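You operate a simulated robot arm through the tools that you are given. There is no shell and no other tool. Be economical: measure what you need, move in short steps, check, and stop when the job is done.

You run a simulated robot arm. Do the job below in one go: nothing can be reset, and whatever is moved stays where it is left.

JOB
Switch the vacuum off, then empty its dust box into the grey tub.
Fine: fit the box back and put the lid on.

The check looks at the end state, three seconds after you hand in, the way a careful person would. Anything else that was tipped, shoved, dropped, spilled or broken makes it a failure. Lids that push on must go on centred and level and be pressed home; caps that screw on are set level and turned clockwise until they are tight.

ROBOT AND FRAMES
A 6-joint arm with a two-finger parallel gripper, fixed in place. Base frame: the origin is at the foot of the arm, x ahead of it, y to its left, z up; the work surface is at about z = 0. Units: mm, degrees, N and s.
With the tool pointing down near the work surface it reaches from about 120 to 500 mm from the base axis. Its first joint turns from -72.0 to 72.0 degrees. Payload 0.65 kg.
The tool frame sits at the grasp point between the pads (the TCP): z along the fingers, y along the line on which they close. The tips reach 25 mm beyond it. The gripper opens to 76 mm. The fingers are 18 mm wide and 10 mm thick; the gripper's body (36 by 78 mm) begins 45 mm behind the TCP.
Orientation is that of the tool frame in the base frame, as a unit quaternion [w, x, y, z]. With the fingers straight down and closing along the base's y, the tool's x points along the base's -x, its y along +y and its z along -z.

CONTROLS
- The arm moves only by the tool send_rows. Its argument "rows" is a list of rows, each a list of 7 numbers: the finger opening in cm, from 0 to 7.6, then the shift along the tool's x, y, z in cm, then the turn, a rotation vector about the tool's x, y, z in degrees. In form: [[fingers, dx, dy, dz, rx, ry, rz], ...]. A call has 1 to 8 rows; each row is the pose to reach, as a shift and turn from the pose commanded when the call began, along the tool's axes at that moment. A row lasts 0.2 s, in which the tool goes at most 50 mm and 8.6 degrees; a call with a longer step from one row to the next is refused whole, and so is a gripper value outside its range. Where a pose cannot be reached the arm comes as near as it can. A force on the tool above 40 N (or 10 N above the force at the start of the call, whichever is more), or a blocked arm, ends the call early, and 0.2 s more pass. Each finger travels about 108 mm/s and halts on what it meets, pressing with about 36 N; the grip force reading is that of the motor and also rises with nothing between the fingers. The clock runs only during rows and for 0.2 s after the last one: add rows that repeat a pose to give the fingers time. It gives the time, the measured TCP pose, the force on the tool (base axes), the opening and the grip force at its end, in the units of the frame above (readings bear some noise).
- Cameras (640 x 400 px; columns grow to the right, rows downward): "scene" is fixed at [73.9, 285.1, 413.7]; the picture's right is [-0.61, -0.79, 0.00], its down [-0.38, 0.29, -0.88] and it looks along [0.69, -0.54, -0.48] (base axes); focal length 214 px, centre (320, 200). "wrist" rides on the gripper at [-28, 0, -45] in the tool frame; the picture's right is [0.00, -1.00, 0.00], its down [0.97, 0.00, -0.24] and it looks along [0.24, 0.00, 0.97] (tool axes); focal length 218 px, centre (320, 200). There is no depth. A picture from a camera that has moved, and an enlarged one, comes with that camera's place and axes in the base frame and with its lens.
- snapshot(camera): a new picture of that camera. The clock stands still meanwhile.
- zoom(camera, box): a new picture of the part [left, top, right, bottom] of that camera's present view, enlarged. The clock stands still meanwhile.
- close_job(): hands the job in; it is judged then, once.

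Go step by step. Nothing tells you positions but the pictures and the camera data: compare them with the known pose of the tool, close in by small moves and look again before you grip or let go. The budget is 120 turns and 68 pictures, counting those below and the enlarged ones. Unless the task says otherwise, let go and move clear before handing in, and close with one line.

The tools are called after ">>>" as name(argument=value, ...) on one line, values as JSON. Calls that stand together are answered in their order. send_rows: Moves the arm, as the interface text tells. Its arguments: {"type":"object","properties":{"rows":{"type":"array","items":{"type":"array","items":{"type":"number"}}}},"required":["rows"]} The other tools are called the same way: snapshot (camera) takes a picture; zoom (camera, box) takes an enlarged picture of a part of a camera's view; close_job () hands the job in.

At the start:

```text
clock: 0.0
tool_pos: [245.8, 84.3, 330.5]
ee_rot: [0.001, 0.0, 1.0, 0.0]
contact_force: [-0.4, 0.2, 0.6]
width: 76.0
grasp_force: 0.1
```

scene: 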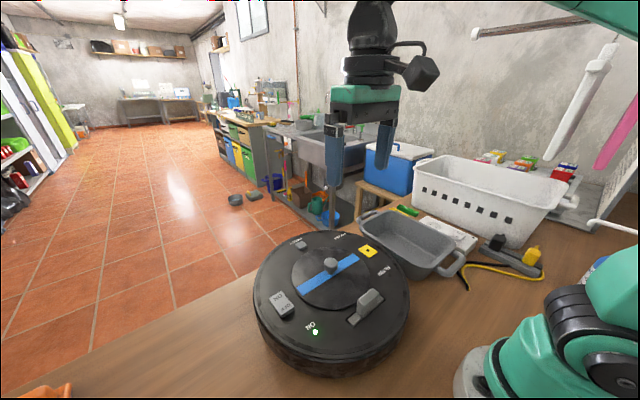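
wrist: 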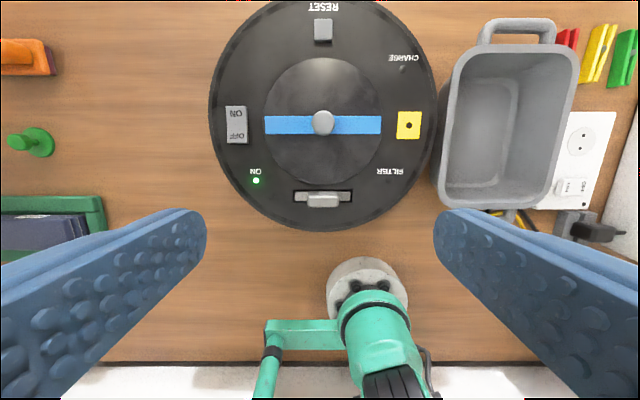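

I see a round robot vacuum with an ON/OFF rocker, a blue band with a centre knob (possibly the lid), a grey slider latch and the grey tub to its right. I'll look closer before moving.

>>> zoom(camera="wrist", box=[200, 0, 450, 240])

>>> zoom(camera="scene", box=[240, 190, 480, 390])

```text
1.67 times, centred on (325, 120) of wrist
camera zoom: at [275.1, 82.6, 376.3], right [0.0, -1.0, 0.0], down [-0.97, 0.0, 0.24], along [-0.24, 0.0, -0.97], focal length 364 px, centre (312, 333)
```

zoom: 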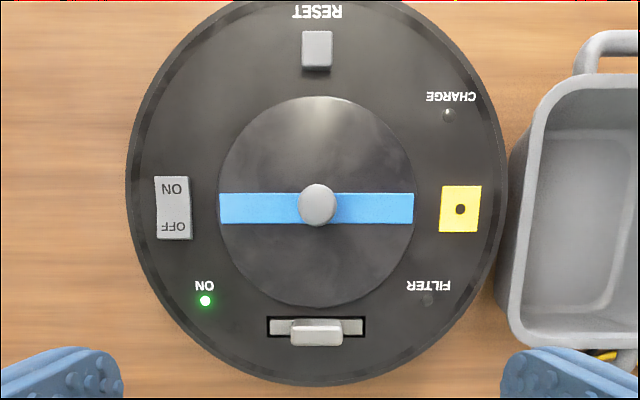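

```text
2.00 times, centred on (360, 290) of scene
camera zoom: at [73.9, 285.1, 413.7], right [-0.61, -0.79, 0.0], down [-0.38, 0.29, -0.88], along [0.69, -0.54, -0.48], focal length 429 px, centre (240, 20)
```

zoom: 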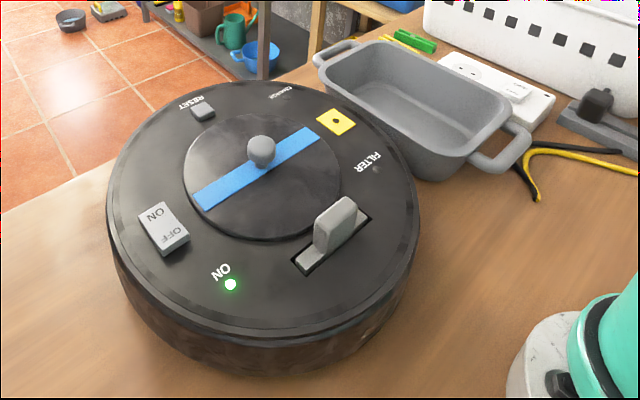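

The rocker is at about (300, 190, 79), with its OFF end towards the robot. The lid knob is at about (300, 79, 108) and the lever at about (208, 79, 110). I'll move closed fingers above the OFF end.

>>> send_rows(rows=[[5, -0.7, 2.5, 2, 0, 0, 0], [3, -1.4, 5, 5, 0, 0, 0], [1, -2.2, 7.5, 9, 0, 0, 0], [0, -3, 9.5, 13, 0, 0, 0], [0, -3.7, 10.6, 17, 0, 0, 0], [0, -3.7, 10.6, 19, 0, 0, 0], [0, -3.7, 10.6, 19, 0, 0, 0]])

>>> snapshot(camera="wrist")

>>> zoom(camera="scene", box=[240, 190, 480, 390])

```text
clock: 1.6
tool_pos: [283.1, 189.7, 142.3]
ee_rot: [0.0, -0.001, 1.0, -0.001]
contact_force: [-0.1, -0.3, -0.8]
width: 0.2
grasp_force: 23.7
```

```text
63 pictures are left
camera wrist: at [311.8, 188.9, 186.7], right [0.0, -1.0, 0.0], down [-0.97, 0.0, 0.24], along [-0.24, 0.0, -0.97], focal length 218 px, centre (320, 200)
```

wrist: 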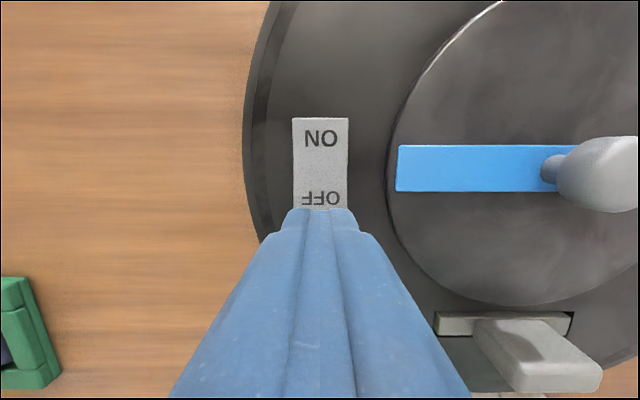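

```text
2.00 times, centred on (360, 290) of scene
camera zoom: at [73.9, 285.1, 413.7], right [-0.61, -0.79, 0.0], down [-0.38, 0.29, -0.88], along [0.69, -0.54, -0.48], focal length 429 px, centre (240, 20)
```

zoom: 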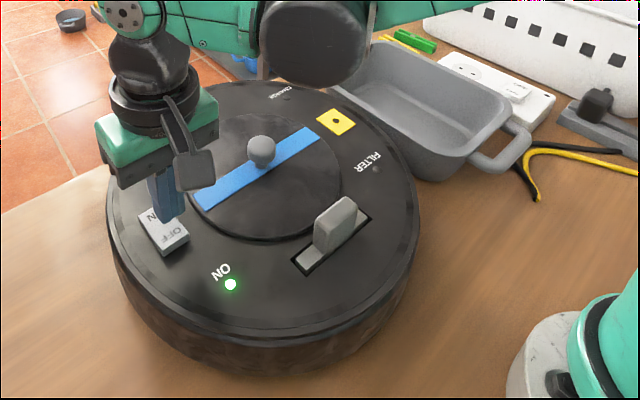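

The fingertip is above the OFF end, so I'll press down.

>>> send_rows(rows=[[0, 0, 0, 1.5, 0, 0, 0], [0, 0, 0, 2.8, 0, 0, 0], [0, 0, 0, 3.3, 0, 0, 0], [0, 0, 0, 3.8, 0, 0, 0], [0, 0, 0, 4.2, 0, 0, 0]])

>>> zoom(camera="scene", box=[240, 190, 480, 390])

```text
clock: 2.5
tool_pos: [282.1, 188.7, 109.4]
ee_rot: [0.0, 0.001, 1.0, -0.001]
contact_force: [-2.5, 0.3, 20.1]
width: 0.0
grasp_force: 23.6
stopped in row 4: the force on the tool passed its limit (the readings are from after the stop); the commanded pose is now the measured one
```

```text
2.00 times, centred on (360, 290) of scene
camera zoom: at [73.9, 285.0, 413.7], right [-0.61, -0.79, 0.0], down [-0.38, 0.29, -0.88], along [0.69, -0.54, -0.48], focal length 429 px, centre (240, 20)
```

zoom: 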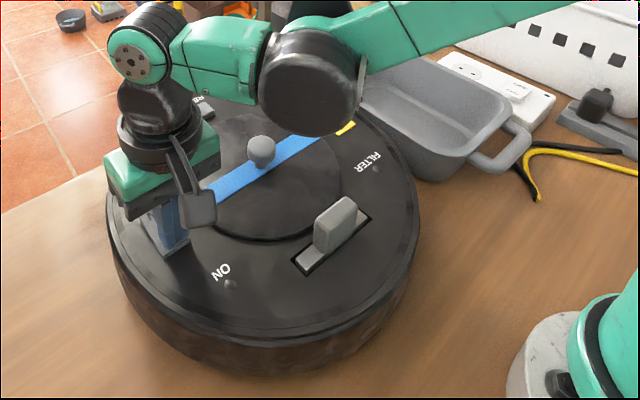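

The ON lamp is now dark, so the vacuum is off. I'll rise and go over the vacuum to examine the lever and lid.

>>> send_rows(rows=[[0, 0, 0, -4, 0, 0, 0], [0, 0, 0, -8, 0, 0, 0], [0, 1, -3, -11, 0, 0, 0], [0, 2, -6, -12, 0, 0, 0], [0, 3, -9, -12, 0, 0, 0], [0, 4, -11, -12, 0, 0, 0], [0, 4, -11, -12, 0, 0, 0]])

>>> snapshot(camera="wrist")

>>> zoom(camera="scene", box=[320, 240, 440, 360])

```text
clock: 4.1
tool_pos: [242.3, 80.4, 229.5]
ee_rot: [-0.001, 0.0, 1.0, -0.001]
contact_force: [-0.4, 0.9, 1.0]
width: 0.0
grasp_force: 23.9
```

```text
60 pictures are left
camera wrist: at [272.8, 78.6, 275.9], right [0.0, -1.0, 0.0], down [-0.97, 0.0, 0.24], along [-0.24, 0.0, -0.97], focal length 218 px, centre (320, 200)
```

wrist: 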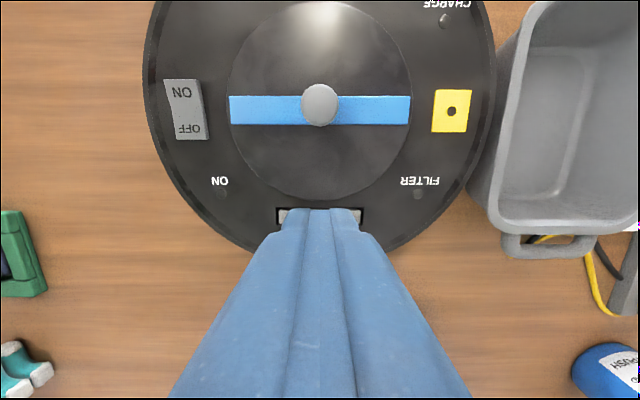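

```text
3.33 times, centred on (380, 300) of scene
camera zoom: at [73.9, 285.1, 413.7], right [-0.61, -0.79, 0.0], down [-0.38, 0.29, -0.88], along [0.69, -0.54, -0.48], focal length 715 px, centre (120, -133)
```

zoom: 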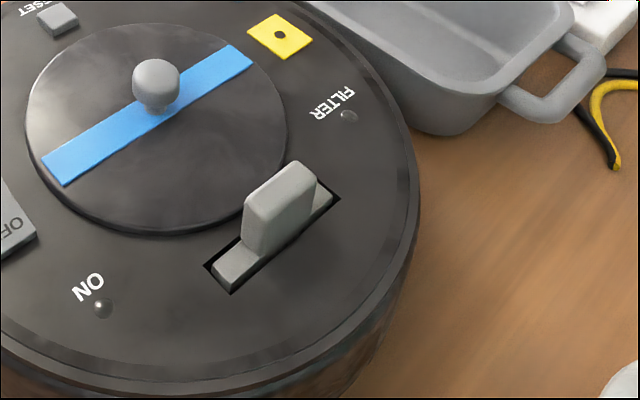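

The OFF end is down. The grey handle nearly fills its slot, so it could be the box's own handle. I'll try the lid by its knob first, so I'm opening the gripper and going over the knob.

>>> send_rows(rows=[[1.5, -2, 0, 0, 0, 0, 0], [3.5, -4, 0, 2, 0, 0, 0], [5.5, -5.8, 0, 5, 0, 0, 0], [6, -5.8, 0, 8, 0, 0, 0], [6, -5.8, 0, 8, 0, 0, 0]])

>>> snapshot(camera="wrist")

>>> zoom(camera="scene", box=[260, 200, 420, 320])

```text
clock: 5.3
tool_pos: [303.2, 81.0, 148.9]
ee_rot: [0.0, 0.0, 1.0, -0.001]
contact_force: [0.5, -0.2, 1.0]
width: 60.0
grasp_force: 0.0
```

```text
58 pictures are left
camera wrist: at [331.6, 79.7, 194.2], right [0.0, -1.0, 0.0], down [-0.97, 0.0, 0.24], along [-0.24, 0.0, -0.97], focal length 218 px, centre (320, 200)
```

wrist: 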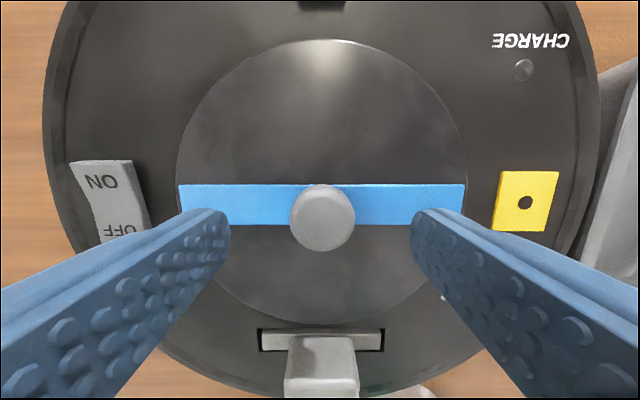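

```text
3.33 times, centred on (340, 260) of scene
camera zoom: at [73.9, 285.1, 413.7], right [-0.61, -0.79, 0.0], down [-0.38, 0.29, -0.88], along [0.69, -0.54, -0.48], focal length 715 px, centre (253, 0)
```

zoom: 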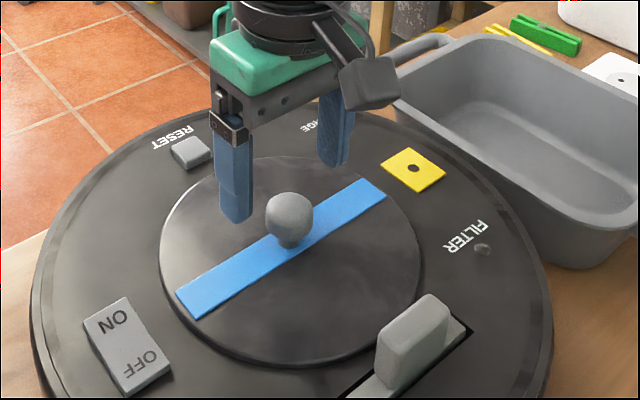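

The knob sits between the fingers, so I'll descend to it.

>>> send_rows(rows=[[6, -0.1, 0, 1.5, 0, 0, 0], [6, -0.1, 0, 3, 0, 0, 0], [6, -0.1, 0, 3.8, 0, 0, 0], [6, -0.1, 0, 3.8, 0, 0, 0]])

>>> zoom(camera="scene", box=[260, 200, 420, 320])

>>> snapshot(camera="wrist")

```text
clock: 6.3
tool_pos: [303.7, 78.8, 109.9]
ee_rot: [0.0, 0.0, 1.0, -0.001]
contact_force: [0.3, 0.0, -0.6]
width: 59.9
grasp_force: 0.1
```

```text
3.33 times, centred on (340, 260) of scene
camera zoom: at [73.9, 285.1, 413.7], right [-0.61, -0.79, 0.0], down [-0.38, 0.29, -0.88], along [0.69, -0.54, -0.48], focal length 715 px, centre (253, 0)
```

zoom: 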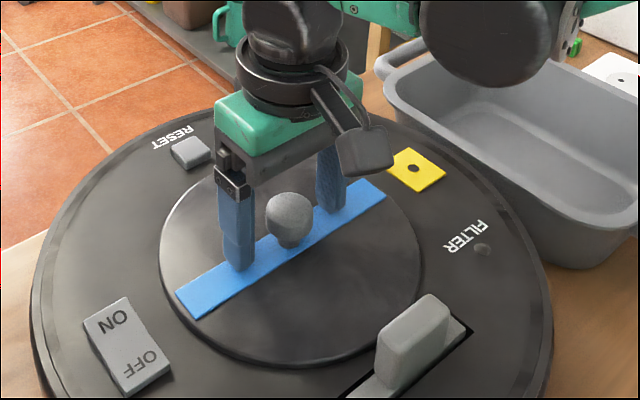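

```text
55 pictures are left
camera wrist: at [332.6, 77.5, 155.7], right [0.0, -1.0, 0.0], down [-0.97, 0.0, 0.24], along [-0.24, 0.0, -0.97], focal length 218 px, centre (320, 200)
```

wrist: 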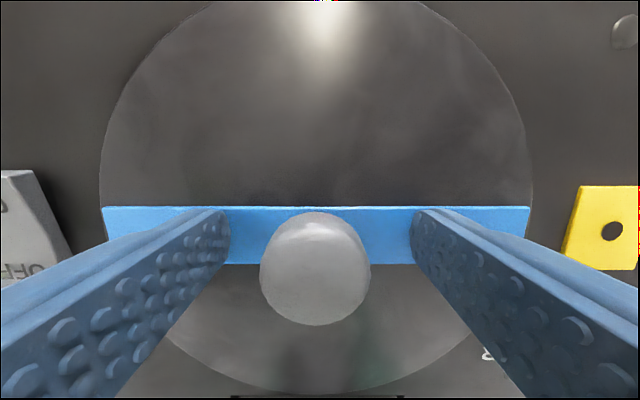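

The knob is centred and the tips sit just above the lid. I'll close and lift gently to see whether it comes up.

>>> send_rows(rows=[[3.5, 0, 0, 0, 0, 0, 0], [2, 0, 0, 0, 0, 0, 0], [0, 0, 0, 0, 0, 0, 0], [0, 0, 0, 0, 0, 0, 0], [0, 0, 0, -0.3, 0, 0, 0], [0, 0, 0, -0.6, 0, 0, 0], [0, 0, 0, -1, 0, 0, 0]])

>>> zoom(camera="scene", box=[240, 190, 480, 390])

```text
clock: 7.9
tool_pos: [302.0, 79.5, 120.6]
ee_rot: [0.0, 0.001, 1.0, -0.001]
contact_force: [-0.3, -0.2, 0.5]
width: 28.4
grasp_force: 0.1
```

```text
2.00 times, centred on (360, 290) of scene
camera zoom: at [73.9, 285.1, 413.7], right [-0.61, -0.79, 0.0], down [-0.38, 0.29, -0.88], along [0.69, -0.54, -0.48], focal length 429 px, centre (240, 20)
```

zoom: 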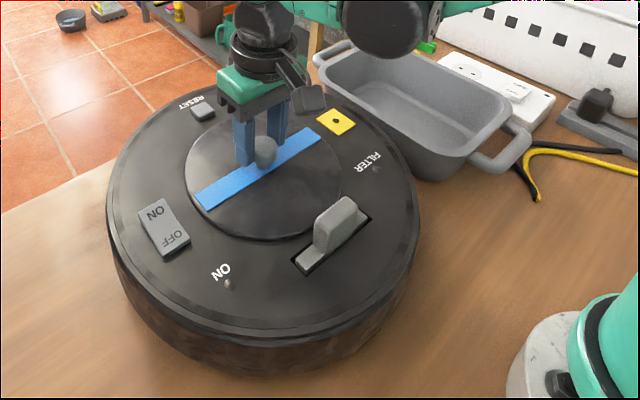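

The reading is ambiguous, so I'll hold still and look again.

>>> send_rows(rows=[[0, 0, 0, 0, 0, 0, 0], [0, 0, 0, 0, 0, 0, 0]])

>>> zoom(camera="scene", box=[260, 200, 420, 320])

```text
clock: 8.5
tool_pos: [303.1, 80.0, 121.5]
ee_rot: [0.002, -0.001, 1.0, 0.0]
contact_force: [15.6, 23.0, 22.9]
width: 26.0
grasp_force: 36.0
```

```text
3.33 times, centred on (340, 260) of scene
camera zoom: at [73.9, 285.1, 413.7], right [-0.61, -0.79, 0.0], down [-0.38, 0.29, -0.88], along [0.69, -0.54, -0.48], focal length 715 px, centre (253, 0)
```

zoom: 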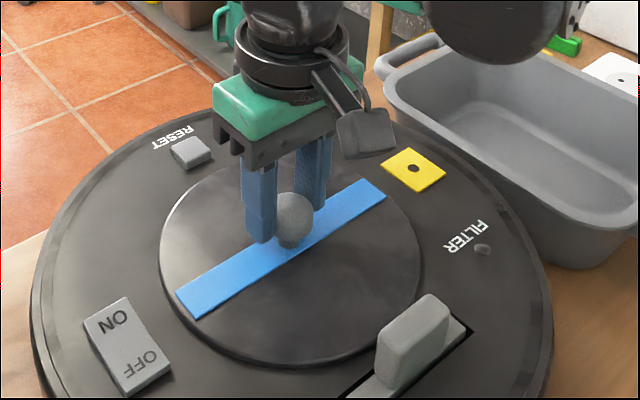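

The fingers slid off the round knob and the lid stayed, so it needs a firmer grip or a turn. I'll regrip lower, under the knob's equator.

>>> send_rows(rows=[[4.5, 0, 0, 0, 0, 0, 0], [4.5, 0, 0, 0.8, 0, 0, 0], [4.5, 0, 0, 1.5, 0, 0, 0], [4.5, 0, 0, 1.7, 0, 0, 0], [0, 0, 0, 1.6, 0, 0, 0], [0, 0, 0, 1.6, 0, 0, 0], [0, 0, 0, 1.6, 0, 0, 0]])

>>> zoom(camera="scene", box=[260, 200, 420, 320])

```text
clock: 9.3
tool_pos: [303.4, 79.8, 108.2]
ee_rot: [-0.002, 0.001, 1.0, -0.003]
contact_force: [-2.9, -0.6, 19.4]
width: 44.9
grasp_force: 0.1
stopped in row 4: the force on the tool passed its limit (the readings are from after the stop); the commanded pose is now the measured one
```

```text
3.33 times, centred on (340, 260) of scene
camera zoom: at [73.8, 285.0, 413.7], right [-0.61, -0.79, 0.0], down [-0.38, 0.29, -0.88], along [0.69, -0.54, -0.48], focal length 715 px, centre (253, 0)
```

zoom: 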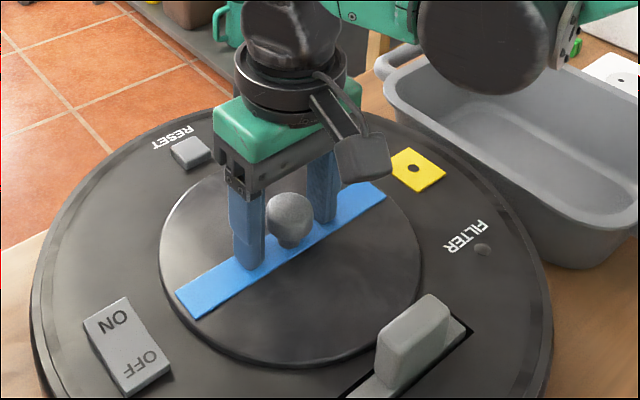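

The tips touch the band at TCP z of about 107. I'll close just above that and lift in small steps.

>>> send_rows(rows=[[3.5, 0, 0, -0.1, 0, 0, 0], [1, 0, 0, -0.1, 0, 0, 0], [0, 0, 0, -0.1, 0, 0, 0], [0, 0, 0, -0.1, 0, 0, 0]])

>>> send_rows(rows=[[0, 0, 0, -0.1, 0, 0, 0], [0, 0, 0, -0.2, 0, 0, 0], [0, 0, 0, -0.3, 0, 0, 0]])

```text
clock: 10.3
tool_pos: [303.1, 79.3, 108.1]
ee_rot: [0.0, -0.001, 1.0, -0.001]
contact_force: [0.1, -1.1, 0.4]
width: 26.7
grasp_force: 36.2
```

```text
clock: 11.1
tool_pos: [303.4, 79.4, 110.3]
ee_rot: [0.0, 0.0, 1.0, -0.001]
contact_force: [0.1, 0.0, -0.8]
width: 26.6
grasp_force: 36.5
```

It's rising with no resistance. I'll continue a little and check.

>>> send_rows(rows=[[0, 0, 0, -0.2, 0, 0, 0], [0, 0, 0, -0.4, 0, 0, 0]])

>>> zoom(camera="scene", box=[260, 200, 420, 320])

```text
clock: 11.7
tool_pos: [302.2, 78.3, 114.3]
ee_rot: [-0.001, 0.0, 1.0, -0.001]
contact_force: [0.8, 0.2, -0.3]
width: 26.7
grasp_force: 35.9
```

```text
3.33 times, centred on (340, 260) of scene
camera zoom: at [73.9, 285.1, 413.7], right [-0.61, -0.79, 0.0], down [-0.38, 0.29, -0.88], along [0.69, -0.54, -0.48], focal length 715 px, centre (253, 0)
```

zoom: 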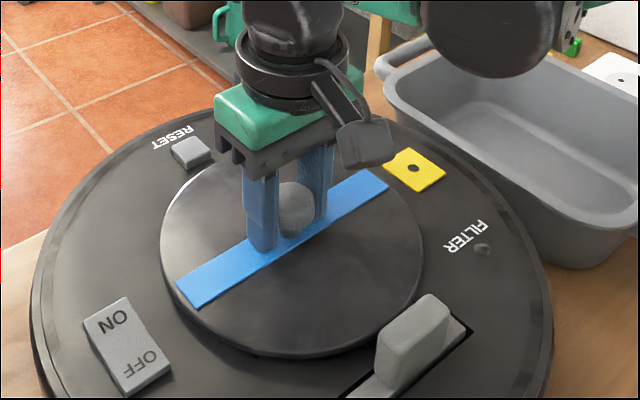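

The lid lifts freely. I'll raise it clear of the vacuum.

>>> send_rows(rows=[[0, 0, 0, -1, 0, 0, 0], [0, 0, 0, -2.5, 0, 0, 0], [0, 0, 0, -4.5, 0, 0, 0], [0, 0, 0, -7, 0, 0, 0], [0, 0, 0, -9, 0, 0, 0]])

>>> snapshot(camera="scene")

```text
clock: 12.9
tool_pos: [302.1, 81.6, 205.0]
ee_rot: [-0.001, 0.0, 1.0, -0.001]
contact_force: [-0.9, -0.9, -0.2]
width: 26.8
grasp_force: 36.8
```

```text
50 pictures are left
```

scene: 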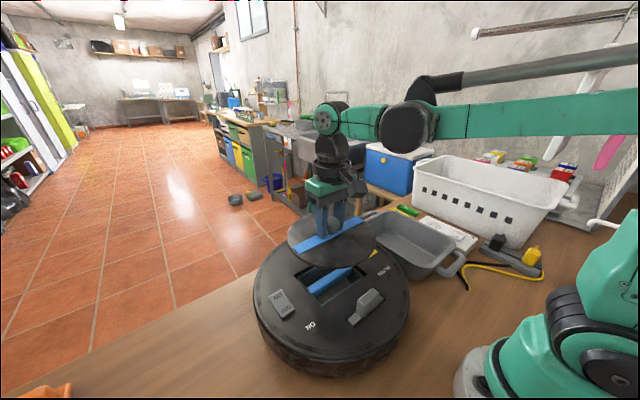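

The lid is off, showing a rectangular well with the box and its blue bar. I'll carry the lid to clear table on the left, at about (240, 335).

>>> send_rows(rows=[[0, 0.8, 3.5, 0, 0, 0, 0], [0, 1.8, 7.5, 0, 0, 0, 0], [0, 2.8, 11.5, 0, 0, 0, 0], [0, 3.8, 15.5, 0, 0, 0, 0], [0, 4.8, 19.5, 0, 0, 0, 0], [0, 5.8, 23, 0, 0, 0, 0], [0, 6.2, 25.5, 0, 0, 0, 0], [0, 6.2, 25.5, 0, 0, 0, 0]])

>>> snapshot(camera="wrist")

>>> snapshot(camera="scene")

```text
clock: 14.7
tool_pos: [240.7, 334.0, 205.2]
ee_rot: [-0.001, 0.0, 1.0, -0.001]
contact_force: [0.5, 1.4, -1.3]
width: 26.5
grasp_force: 35.7
```

```text
49 pictures are left
camera wrist: at [270.8, 333.2, 250.0], right [0.0, -1.0, 0.0], down [-0.97, 0.0, 0.24], along [-0.24, 0.0, -0.97], focal length 218 px, centre (320, 200)
```

wrist: 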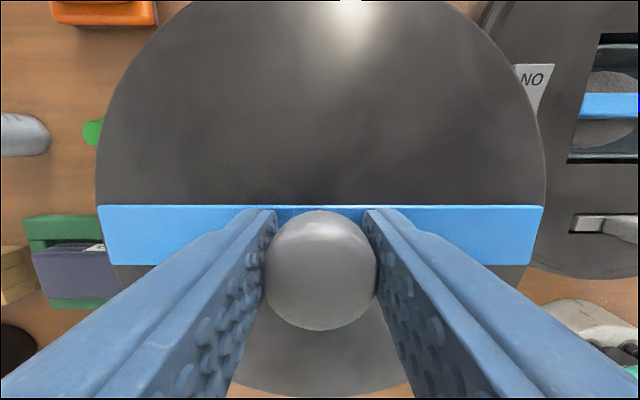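

```text
48 pictures are left
```

scene: 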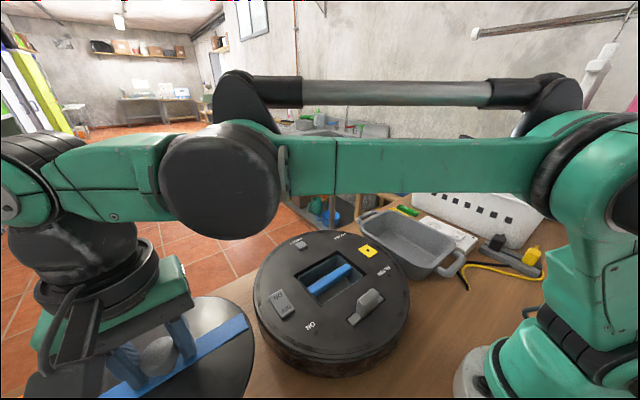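

The landing area is clear of the items on the left. I'll lower the lid.

>>> send_rows(rows=[[0, 0, 0, 4, 0, 0, 0], [0, 0, 0, 8, 0, 0, 0], [0, 0, 0, 12, 0, 0, 0], [0, 0, 0, 15, 0, 0, 0], [0, 0, 0, 15.8, 0, 0, 0], [0, 0, 0, 15.8, 0, 0, 0]])

>>> send_rows(rows=[[0, 0, 0, 0.3, 0, 0, 0], [0, 0, 0, 0.6, 0, 0, 0], [0, 0, 0, 0.9, 0, 0, 0], [0, 0, 0, 1.2, 0, 0, 0], [0, 0, 0, 1.5, 0, 0, 0], [0, 0, 0, 1.8, 0, 0, 0]])

>>> snapshot(camera="scene")

```text
clock: 16.1
tool_pos: [241.2, 333.6, 46.4]
ee_rot: [-0.001, 0.0, 1.0, -0.001]
contact_force: [0.6, -0.4, -0.3]
width: 26.8
grasp_force: 36.2
```

```text
clock: 17.5
tool_pos: [240.9, 334.5, 30.0]
ee_rot: [-0.002, 0.001, 1.0, -0.001]
contact_force: [-0.8, -2.0, 14.3]
width: 26.6
grasp_force: 35.1
stopped in row 6: the force on the tool passed its limit (the readings are from after the stop); the commanded pose is now the measured one
```

```text
47 pictures are left
```

scene: 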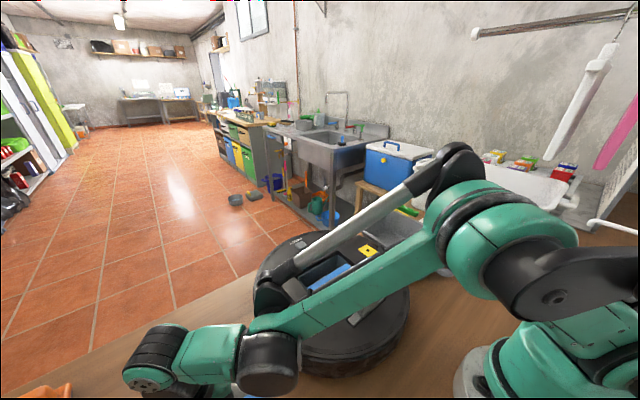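

The lid rests on the table. I'll release it and return above the well to look at the box.

>>> send_rows(rows=[[2.8, 0, 0, -0.1, 0, 0, 0], [5, 0, 0, -0.1, 0, 0, 0], [6, 0, 0, -2, 0, 0, 0], [6, 0, 0, -6, 0, 0, 0], [6, 0, 0, -10.5, 0, 0, 0], [6, 0, 0, -15, 0, 0, 0], [6, 0, 0, -18, 0, 0, 0]])

>>> send_rows(rows=[[6, -0.5, -4, -0.5, 0, 0, 0], [6, -1, -8.5, -1, 0, 0, 0], [6, -1.5, -13, -2, 0, 0, 0], [6, -2, -17.5, -3, 0, 0, 0], [6, -2.5, -22, -4, 0, 0, 0], [6, -2.5, -25.5, -4, 0, 0, 0], [6, -2.5, -25.5, -4, 0, 0, 0]])

>>> snapshot(camera="wrist")

>>> snapshot(camera="scene")

```text
clock: 19.1
tool_pos: [241.1, 335.0, 211.1]
ee_rot: [-0.002, 0.0, 1.0, -0.002]
contact_force: [-1.0, -0.7, -0.7]
width: 59.9
grasp_force: 0.0
```

```text
clock: 20.7
tool_pos: [269.3, 77.5, 250.6]
ee_rot: [-0.002, -0.001, 1.0, -0.002]
contact_force: [-0.8, 0.5, -0.1]
width: 60.0
grasp_force: 0.1
```

```text
46 pictures are left
camera wrist: at [297.5, 77.1, 296.3], right [0.0, -1.0, 0.0], down [-0.97, 0.0, 0.24], along [-0.24, 0.0, -0.97], focal length 218 px, centre (320, 200)
```

wrist: 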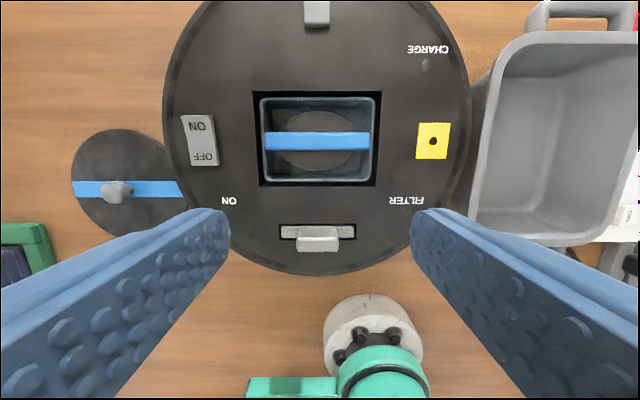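

```text
45 pictures are left
```

scene: 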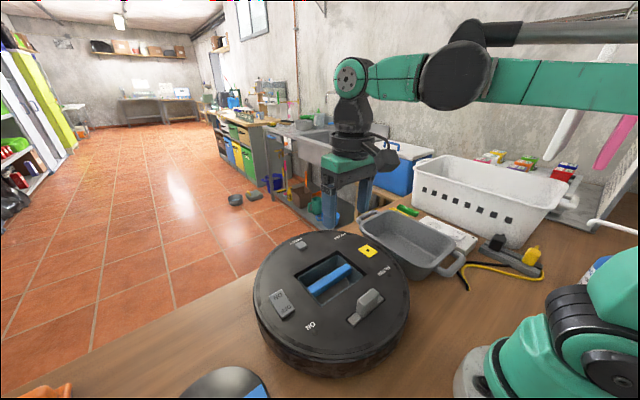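

Inside the well is an open-top box with a blue bar handle running along y, and dust in it. I'll zoom in on it and on the lever.

>>> zoom(camera="wrist", box=[230, 80, 410, 260])

>>> zoom(camera="scene", box=[280, 230, 420, 350])

```text
2.22 times, centred on (320, 170) of wrist
camera zoom: at [297.5, 77.1, 296.3], right [0.0, -1.0, 0.0], down [-0.97, 0.0, 0.24], along [-0.24, 0.0, -0.97], focal length 485 px, centre (320, 267)
```

zoom: 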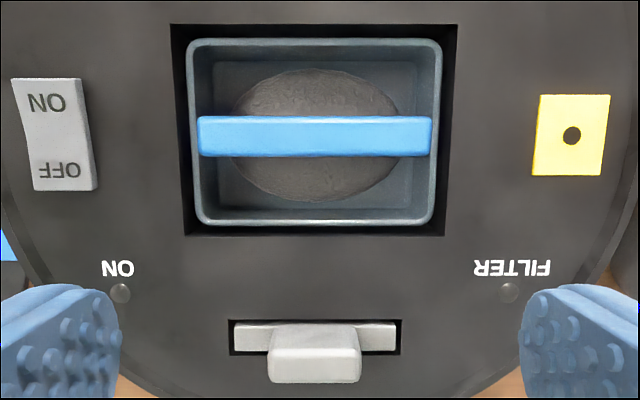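

```text
3.33 times, centred on (350, 290) of scene
camera zoom: at [73.9, 285.0, 413.7], right [-0.61, -0.79, 0.0], down [-0.38, 0.29, -0.88], along [0.69, -0.54, -0.48], focal length 715 px, centre (220, -100)
```

zoom: 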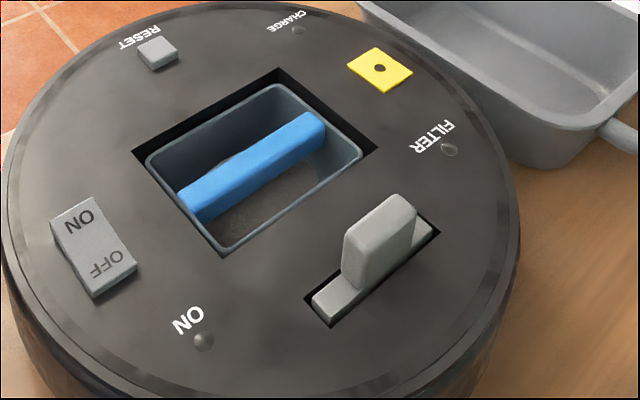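

The box bar is at about (303, 79, 58), so I'll need the fingers turned 90° to close along x. First I'll look at the tub from above to place it well.

>>> send_rows(rows=[[6, 0, -4, -1, 0, 0, 0], [6, 0, -8, -2, 0, 0, 0], [6, 0, -12, -3, 0, 0, 0], [6, 0, -16, -4, 0, 0, 0], [6, 0, -20, -5, 0, 0, 0], [6, 0, -20, -5, 0, 0, 0]])

>>> snapshot(camera="wrist")

>>> zoom(camera="scene", box=[330, 180, 480, 300])

```text
clock: 22.1
tool_pos: [267.4, -121.0, 300.9]
ee_rot: [-0.001, 0.001, 1.0, -0.002]
contact_force: [0.8, 0.6, 0.5]
width: 60.1
grasp_force: 0.0
```

```text
42 pictures are left
camera wrist: at [296.5, -122.5, 346.7], right [0.0, -1.0, 0.0], down [-0.97, 0.0, 0.24], along [-0.24, 0.0, -0.97], focal length 218 px, centre (320, 200)
```

wrist: 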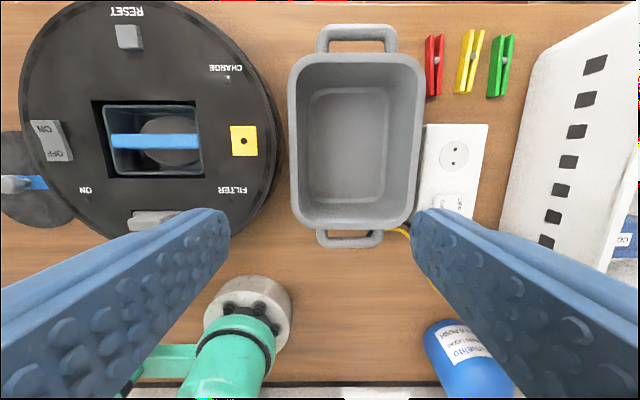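

```text
3.33 times, centred on (405, 240) of scene
camera zoom: at [73.9, 285.0, 413.7], right [-0.61, -0.79, 0.0], down [-0.38, 0.29, -0.88], along [0.69, -0.54, -0.48], focal length 715 px, centre (37, 67)
```

zoom: 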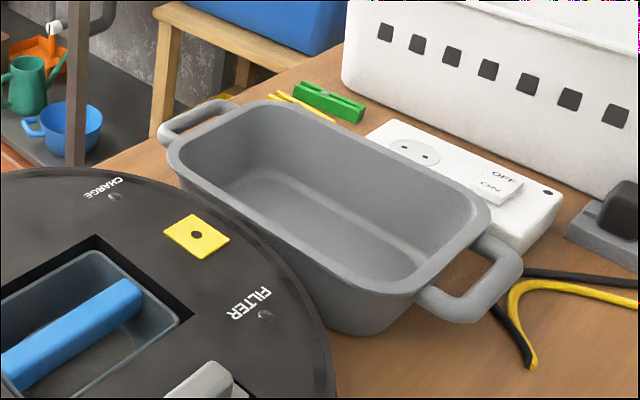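

The tub spans roughly x 185–402 and y −88 to −251, with its rim near z 60. Before fetching the box I'll dry-test the pouring tilt over the tub, turning to azimuth −30° first and then pitching outward.

>>> send_rows(rows=[[4, 0, -0.5, 1, 0, 0, 8], [4, -0.5, -1.5, 2, 0, 0, 16], [4, -1, -3, 4, 0, 0, 24], [4, -1.5, -4, 6, 0, 0, 30], [4, -2, -4.5, 8, 0, 0, 30], [4, -2, -4.5, 8, 0, 0, 30]])

>>> send_rows(rows=[[4, 0, 0, 0, 0, -8.5, 0], [4, 0, 0, 0, 0, -17, 0], [4, 0, 0, 0, 0, -25.5, 0], [4, 0, 0, 0, 0, -34, 0], [4, 0, 0, 0, 0, -42.5, 0], [4, 0, 0, 0, 0, -51, 0], [4, 0, 0, 0, 0, -59.5, 0], [4, 0, 0, 0, 0, -68, 0]])

>>> send_rows(rows=[[4, 0, 0, 0, 0, -8.5, 0], [4, 0, 0, 0, 0, -17, 0], [4, 0, 0, 0, 0, -25.5, 0], [4, 0, 0, 0, 0, -34, 0], [4, 0, 0, 0, 0, -42.5, 0], [4, 0, 0, 0, 0, -51, 0], [4, 0, 0, 0, 0, -59.5, 0], [4, 0, 0, 0, 0, -59.5, 0]])

>>> snapshot(camera="scene")

```text
clock: 23.5
tool_pos: [286.0, -165.9, 221.9]
ee_rot: [-0.001, 0.26, 0.966, -0.002]
contact_force: [-0.1, -0.6, 0.8]
width: 40.2
grasp_force: 0.1
```

```text
clock: 25.3
tool_pos: [286.1, -165.5, 221.5]
ee_rot: [0.54, 0.213, 0.801, -0.147]
contact_force: [-0.4, 0.1, -0.7]
width: 39.8
grasp_force: 0.1
```

```text
clock: 27.1
tool_pos: [312.4, -181.4, 292.5]
ee_rot: [0.866, 0.112, 0.428, -0.234]
contact_force: [0.1, 0.6, 0.2]
width: 40.4
grasp_force: 0.0
out of reach, approached as far as the arm can: row 4, 5, 6, 7, 8
```

```text
40 pictures are left
```

scene: 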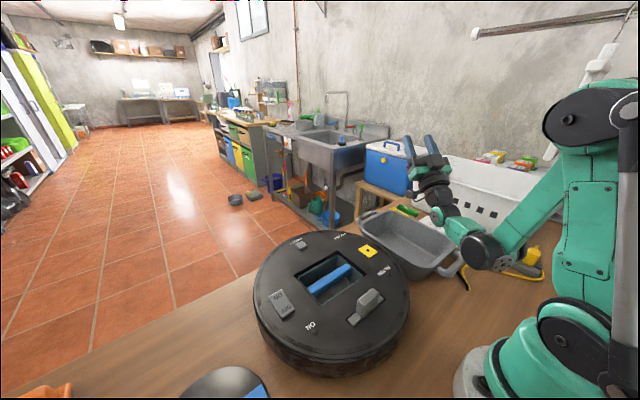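

The pitch tilt reaches about 127°, but only at z of about 290, with the wrist low near the tub. I'll back out and try the sideways tilt, with the fingers pointing towards −y. That also matches the grip orientation for the bar.

>>> send_rows(rows=[[4, 0, 0, 0, 0, 8, 0], [4, 0, 0, 0, 0, 16, 0], [4, 0, 0, 0, 0, 24, 0], [4, 0, 0, 0, 0, 32, 0], [4, 0, 0, 0, 0, 40, 0], [4, 0, 0, 0, 0, 48, 0], [4, 0, 0, 0, 0, 56, 0], [4, 0, 0, 0, 0, 64, 0]])

>>> send_rows(rows=[[4, 0, 0, 0, 0, 8, 0], [4, 0, 0, 0, 0, 16, 0], [4, 0, 0, 0, 0, 24, 0], [4, 0, 0, 0, 0, 32, 0], [4, 0, 0, 0, 0, 40, 0], [4, 0, 0, 0, 0, 48, 0], [4, 0, 0, 0, 0, 56, 0], [4, 0, 0, 0, 0, 63, 0]])

```text
clock: 28.9
tool_pos: [310.7, -177.9, 291.1]
ee_rot: [0.506, 0.219, 0.823, -0.138]
contact_force: [0.3, 0.0, 0.8]
width: 40.1
grasp_force: 0.0
```

```text
clock: 30.7
tool_pos: [312.0, -177.3, 291.3]
ee_rot: [0.003, 0.259, 0.966, -0.003]
contact_force: [0.9, 0.6, 0.3]
width: 39.9
grasp_force: 0.2
```

Now I'll yaw +60° and lower a little, then tilt sideways.

>>> send_rows(rows=[[4, 0, 0, 1, 0, 0, 8.5], [4, 0, 0, 2, 0, 0, 17], [4, 0, 0, 3, 0, 0, 25.5], [4, 0, 0, 4, 0, 0, 34], [4, 0, 0, 5, 0, 0, 42.5], [4, 0, 0, 6, 0, 0, 51], [4, 0, 0, 7, 0, 0, 59.5], [4, 0, 0, 7, 0, 0, 60]])

>>> send_rows(rows=[[4, 0, 0, 0, 0, -8.5, 0], [4, 0, 0, 0, 0, -17, 0], [4, 0, 0, 0, 0, -25.5, 0], [4, 0, 0, 0, 0, -34, 0], [4, 0, 0, 0, 0, -42.5, 0], [4, 0, 0, 0, 0, -51, 0], [4, 0, 0, 0, 0, -59.5, 0], [4, 0, 0, 0, 0, -68, 0]])

>>> send_rows(rows=[[4, 0, 0, 0, 0, -8.5, 0], [4, 0, 0, 0, 0, -17, 0], [4, 0, 0, 0, 0, -25.5, 0], [4, 0, 0, 0, 0, -34, 0], [4, 0, 0, 0, 0, -42.5, 0], [4, 0, 0, 0, 0, -51, 0], [4, 0, 0, 0, 0, -59.5, 0], [4, 0, 0, 0, 0, -59.5, 0]])

>>> snapshot(camera="scene")

```text
clock: 32.5
tool_pos: [313.3, -178.5, 221.9]
ee_rot: [0.005, 0.708, 0.706, -0.002]
contact_force: [-0.4, -0.5, 0.4]
width: 40.1
grasp_force: 0.1
```

```text
clock: 34.3
tool_pos: [310.8, -177.9, 221.7]
ee_rot: [0.401, 0.585, 0.583, -0.397]
contact_force: [-0.3, 0.5, 0.0]
width: 39.9
grasp_force: 0.1
```

```text
clock: 36.1
tool_pos: [311.5, -177.8, 221.7]
ee_rot: [0.636, 0.311, 0.309, -0.635]
contact_force: [0.6, -0.2, -0.3]
width: 39.9
grasp_force: 0.1
```

```text
39 pictures are left
```

scene: 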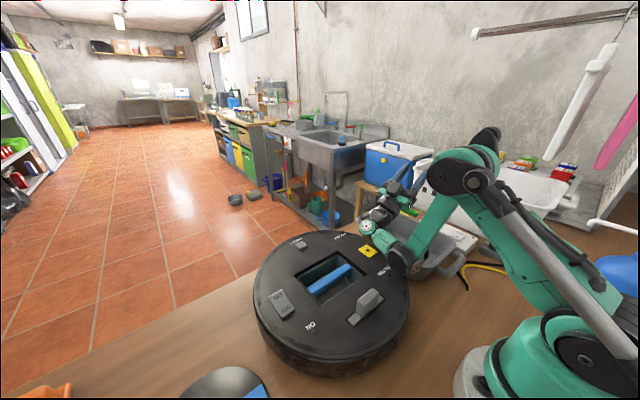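

The sideways tilt reaches 127° right over the tub at z 222, so I'll use that. Reversing now.

>>> send_rows(rows=[[4, 0, 0, 0, 0, 8.5, 0], [4, 0, 0, 0, 0, 17, 0], [4, 0, 0, 0, 0, 25.5, 0], [4, 0, 0, 0, 0, 34, 0], [4, 0, 0, 0, 0, 42.5, 0], [4, 0, 0, 0, 0, 51, 0], [4, 0, 0, 0, 0, 59.5, 0], [4, 0, 0, 0, 0, 68, 0]])

>>> send_rows(rows=[[4, 0, 0, 0, 0, 8.5, 0], [4, 0, 0, 0, 0, 17, 0], [4, 0, 0, 0, 0, 25.5, 0], [4, 0, 0, 0, 0, 34, 0], [4, 0, 0, 0, 0, 42.5, 0], [4, 0, 0, 0, 0, 51, 0], [4, 0, 0, 0, 0, 59.5, 0], [4, 0, 0, 0, 0, 59.5, 0]])

>>> send_rows(rows=[[4, 4.5, 0, 0, 0, 0, 0], [4, 9, 0, 0, 0, 0, 0], [4, 13.5, -0.3, 0, 0, 0, 0], [4, 18, -0.5, 0, 0, 0, 0], [4, 22, -0.7, 0, 0, 0, 0], [4, 25.7, -0.8, 0, 0, 0, 0], [4, 25.7, -0.8, 0, 0, 0, 0]])

>>> snapshot(camera="wrist")

```text
clock: 37.9
tool_pos: [312.3, -178.5, 221.9]
ee_rot: [0.355, 0.614, 0.612, -0.351]
contact_force: [0.6, -0.2, 0.0]
width: 40.2
grasp_force: 0.1
```

```text
clock: 39.7
tool_pos: [312.9, -179.0, 222.4]
ee_rot: [0.004, 0.707, 0.707, 0.0]
contact_force: [0.1, 0.0, -0.1]
width: 40.2
grasp_force: 0.0
```

```text
clock: 41.3
tool_pos: [304.7, 80.3, 220.5]
ee_rot: [0.005, 0.708, 0.707, -0.001]
contact_force: [0.2, 0.0, 0.2]
width: 40.2
grasp_force: 0.0
```

```text
38 pictures are left
camera wrist: at [305.7, 51.4, 265.8], right [-1.0, 0.0, 0.0], down [0.0, 0.97, 0.23], along [0.0, 0.23, -0.97], focal length 218 px, centre (320, 200)
```

wrist: 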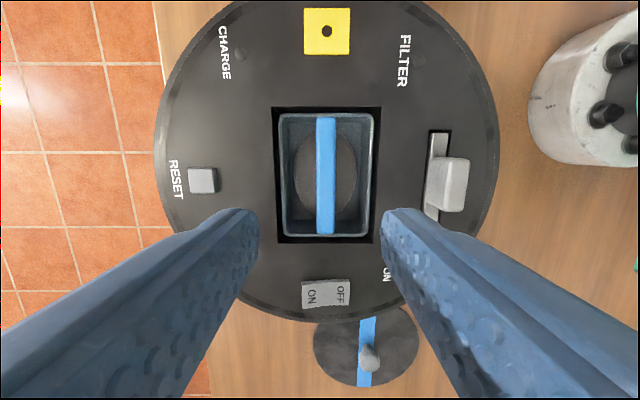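

I'm over the box with the fingers straddling along x. I'll lower partway and check alignment with the bar.

>>> send_rows(rows=[[4, 0, -0.1, 3, 0, 0, 0], [4, 0, -0.2, 6, 0, 0, 0], [4, 0, -0.2, 9, 0, 0, 0], [4, 0, -0.2, 11, 0, 0, 0], [4, 0, -0.2, 11, 0, 0, 0]])

>>> snapshot(camera="wrist")

>>> zoom(camera="scene", box=[270, 220, 410, 320])

```text
clock: 42.5
tool_pos: [304.2, 76.9, 110.8]
ee_rot: [0.005, 0.707, 0.707, -0.002]
contact_force: [-0.2, -0.2, -0.9]
width: 40.2
grasp_force: 0.1
```

```text
37 pictures are left
camera wrist: at [304.9, 49.2, 155.2], right [-1.0, 0.0, 0.0], down [0.0, 0.97, 0.23], along [0.0, 0.23, -0.97], focal length 218 px, centre (320, 200)
```

wrist: 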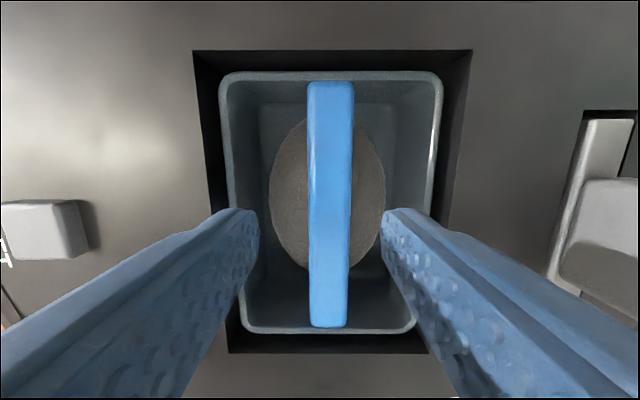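

```text
4.00 times, centred on (340, 270) of scene
camera zoom: at [73.9, 285.1, 413.7], right [-0.61, -0.79, 0.0], down [-0.38, 0.29, -0.88], along [0.69, -0.54, -0.48], focal length 858 px, centre (240, -80)
```

zoom: 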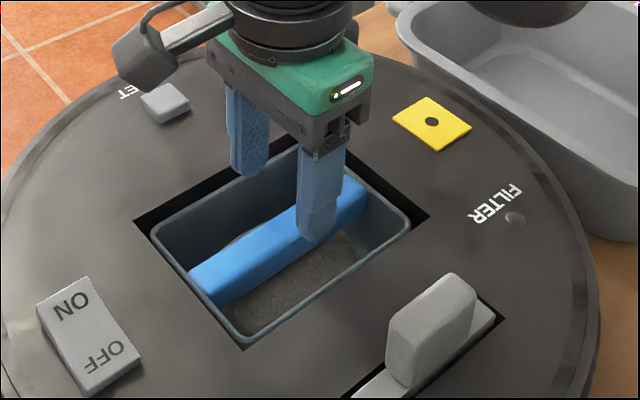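

The bar is about 4.5 mm towards −x of the finger centre, so I'll shift, then descend around it.

>>> send_rows(rows=[[4, 0.2, -0.45, 0, 0, 0, 0], [4, 0.2, -0.45, 1.5, 0, 0, 0], [4, 0.2, -0.45, 3, 0, 0, 0], [4, 0.2, -0.45, 4, 0, 0, 0], [4, 0.2, -0.45, 4, 0, 0, 0]])

>>> snapshot(camera="wrist")

>>> zoom(camera="scene", box=[270, 220, 410, 320])

```text
clock: 43.7
tool_pos: [297.7, 78.9, 69.0]
ee_rot: [0.005, 0.707, 0.707, -0.001]
contact_force: [-0.6, -0.4, 0.8]
width: 40.0
grasp_force: 0.0
```

```text
35 pictures are left
camera wrist: at [299.2, 50.6, 115.1], right [-1.0, 0.0, 0.0], down [0.0, 0.97, 0.23], along [0.0, 0.23, -0.97], focal length 218 px, centre (320, 200)
```

wrist: 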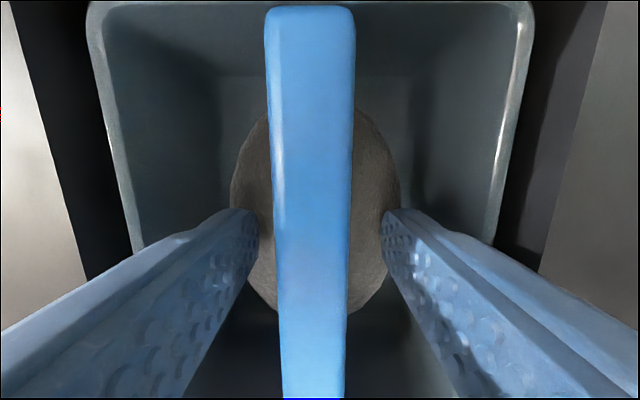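

```text
4.00 times, centred on (340, 270) of scene
camera zoom: at [73.9, 285.1, 413.7], right [-0.61, -0.79, 0.0], down [-0.38, 0.29, -0.88], along [0.69, -0.54, -0.48], focal length 858 px, centre (240, -80)
```

zoom: 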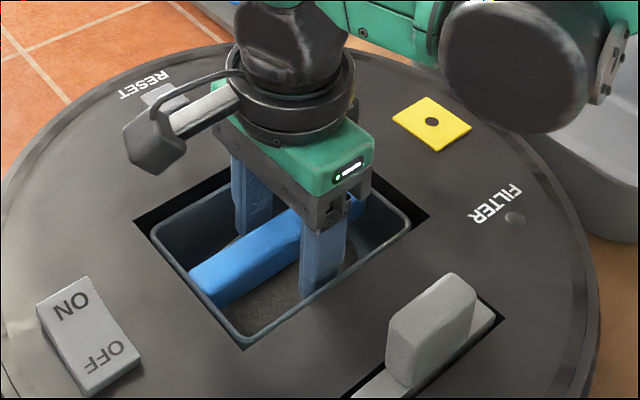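

The tips straddle the bar with about 18 mm of overlap. I'll nudge 1.5 mm and close.

>>> send_rows(rows=[[4, 0, 0.15, 0, 0, 0, 0], [2.5, 0, 0.15, 0, 0, 0, 0], [1, 0, 0.15, 0, 0, 0, 0], [0, 0, 0.15, 0, 0, 0, 0], [0, 0, 0.15, 0, 0, 0, 0]])

>>> send_rows(rows=[[0, 0, 0, -0.2, 0, 0, 0], [0, 0, 0, -0.4, 0, 0, 0], [0, 0, 0, -0.6, 0, 0, 0]])

>>> zoom(camera="scene", box=[270, 220, 410, 320])

```text
clock: 44.9
tool_pos: [301.4, 79.3, 68.7]
ee_rot: [0.005, 0.707, 0.707, -0.001]
contact_force: [1.5, -0.5, 1.2]
width: 17.1
grasp_force: 35.6
```

```text
clock: 45.7
tool_pos: [299.1, 79.9, 75.9]
ee_rot: [0.005, 0.707, 0.707, -0.001]
contact_force: [-0.1, 0.9, -0.6]
width: 17.4
grasp_force: 36.2
```

```text
4.00 times, centred on (340, 270) of scene
camera zoom: at [73.9, 285.1, 413.7], right [-0.61, -0.79, 0.0], down [-0.38, 0.29, -0.88], along [0.69, -0.54, -0.48], focal length 858 px, centre (240, -80)
```

zoom: 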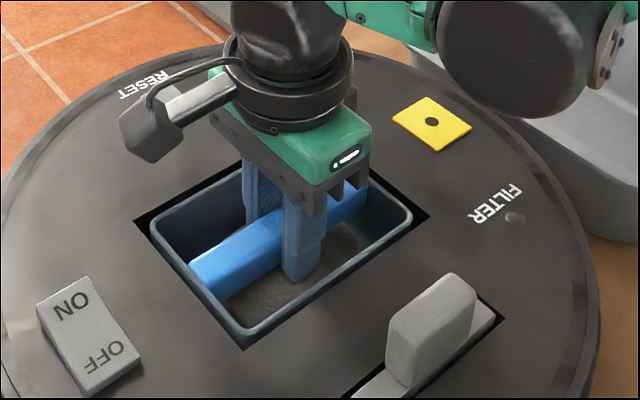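

The box rises freely with a firm grip. I'll lift it clear, keeping it level.

>>> send_rows(rows=[[0, 0, 0, -1, 0, 0, 0], [0, 0, 0, -2.5, 0, 0, 0], [0, 0, 0, -4.5, 0, 0, 0], [0, 0, 0, -7, 0, 0, 0], [0, 0, 0, -9.5, 0, 0, 0], [0, 0, 0, -12, 0, 0, 0], [0, 0, 0, -14.5, 0, 0, 0], [0, 0, 0, -14.5, 0, 0, 0]])

>>> snapshot(camera="scene")

>>> snapshot(camera="wrist")

```text
clock: 47.5
tool_pos: [296.7, 79.5, 220.5]
ee_rot: [0.004, 0.707, 0.707, -0.001]
contact_force: [-0.3, -0.8, 0.4]
width: 17.2
grasp_force: 36.5
```

```text
32 pictures are left
```

scene: 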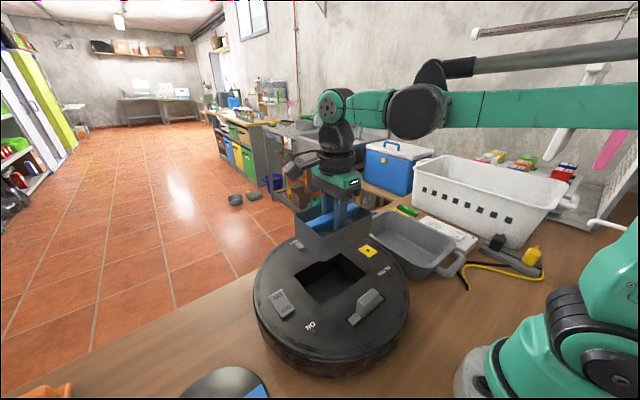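

```text
31 pictures are left
camera wrist: at [298.3, 50.7, 266.6], right [-1.0, 0.0, 0.0], down [0.0, 0.97, 0.23], along [0.0, 0.23, -0.97], focal length 218 px, centre (320, 200)
```

wrist: 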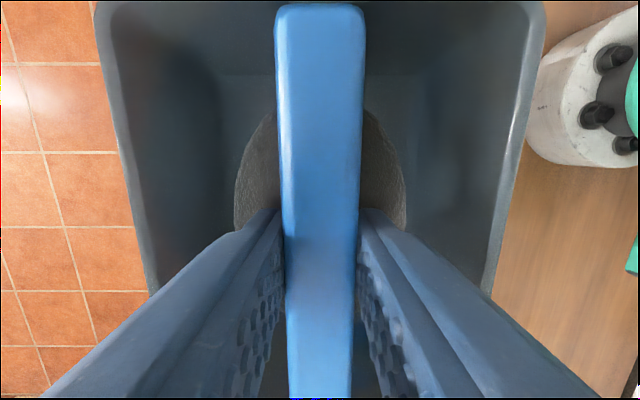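

The box is out, with the dust still in it. I'll carry it level over the tub, slowly.

>>> send_rows(rows=[[0, -2, 0, 0, 0, 0, 0], [0, -5.5, 0, 0, 0, 0, 0], [0, -9.5, 0, 0, 0, 0, 0], [0, -13.5, 0, 0, 0, 0, 0], [0, -17.5, 0, 0, 0, 0, 0], [0, -21.5, 0, 0, 0, 0, 0], [0, -24.5, 0, 0, 0, 0, 0], [0, -25.7, 0, 0, 0, 0, 0]])

>>> snapshot(camera="scene")

```text
clock: 49.3
tool_pos: [299.8, -176.5, 221.7]
ee_rot: [0.006, 0.707, 0.707, -0.001]
contact_force: [-0.3, 0.2, -0.9]
width: 17.5
grasp_force: 36.3
```

```text
30 pictures are left
```

scene: 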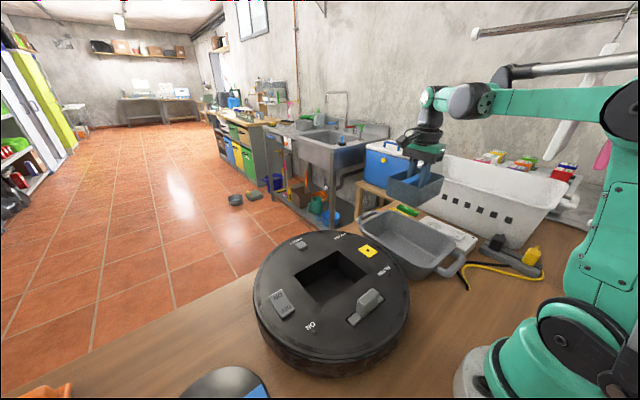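

I'm over the tub. I'll tilt slowly, dipping 3 cm lower during the first part.

>>> send_rows(rows=[[0, 0, 0, 0.5, 0, -8, 0], [0, 0, 0, 1, 0, -16, 0], [0, 0, 0, 1.5, 0, -24, 0], [0, 0, 0, 2, 0, -32, 0], [0, 0, 0, 2.5, 0, -40, 0], [0, 0, 0, 3, 0, -48, 0], [0, 0, 0, 3, 0, -56, 0], [0, 0, 0, 3, 0, -60, 0]])

>>> zoom(camera="scene", box=[330, 100, 530, 300])

```text
clock: 51.1
tool_pos: [298.0, -176.3, 191.6]
ee_rot: [0.359, 0.611, 0.61, -0.355]
contact_force: [0.4, -0.3, -0.1]
width: 17.2
grasp_force: 35.5
```

```text
2.00 times, centred on (430, 200) of scene
camera zoom: at [73.9, 285.1, 413.7], right [-0.61, -0.79, 0.0], down [-0.38, 0.29, -0.88], along [0.69, -0.54, -0.48], focal length 429 px, centre (100, 200)
```

zoom: 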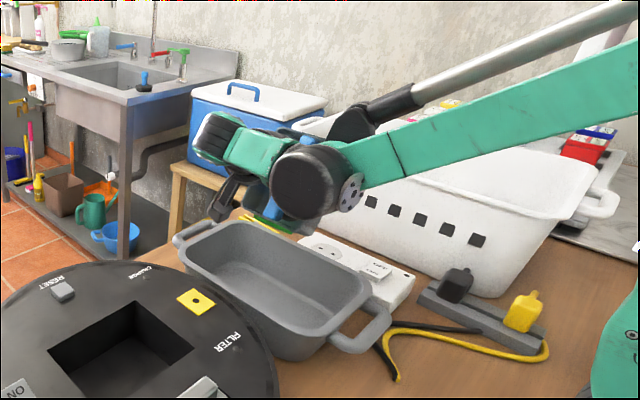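

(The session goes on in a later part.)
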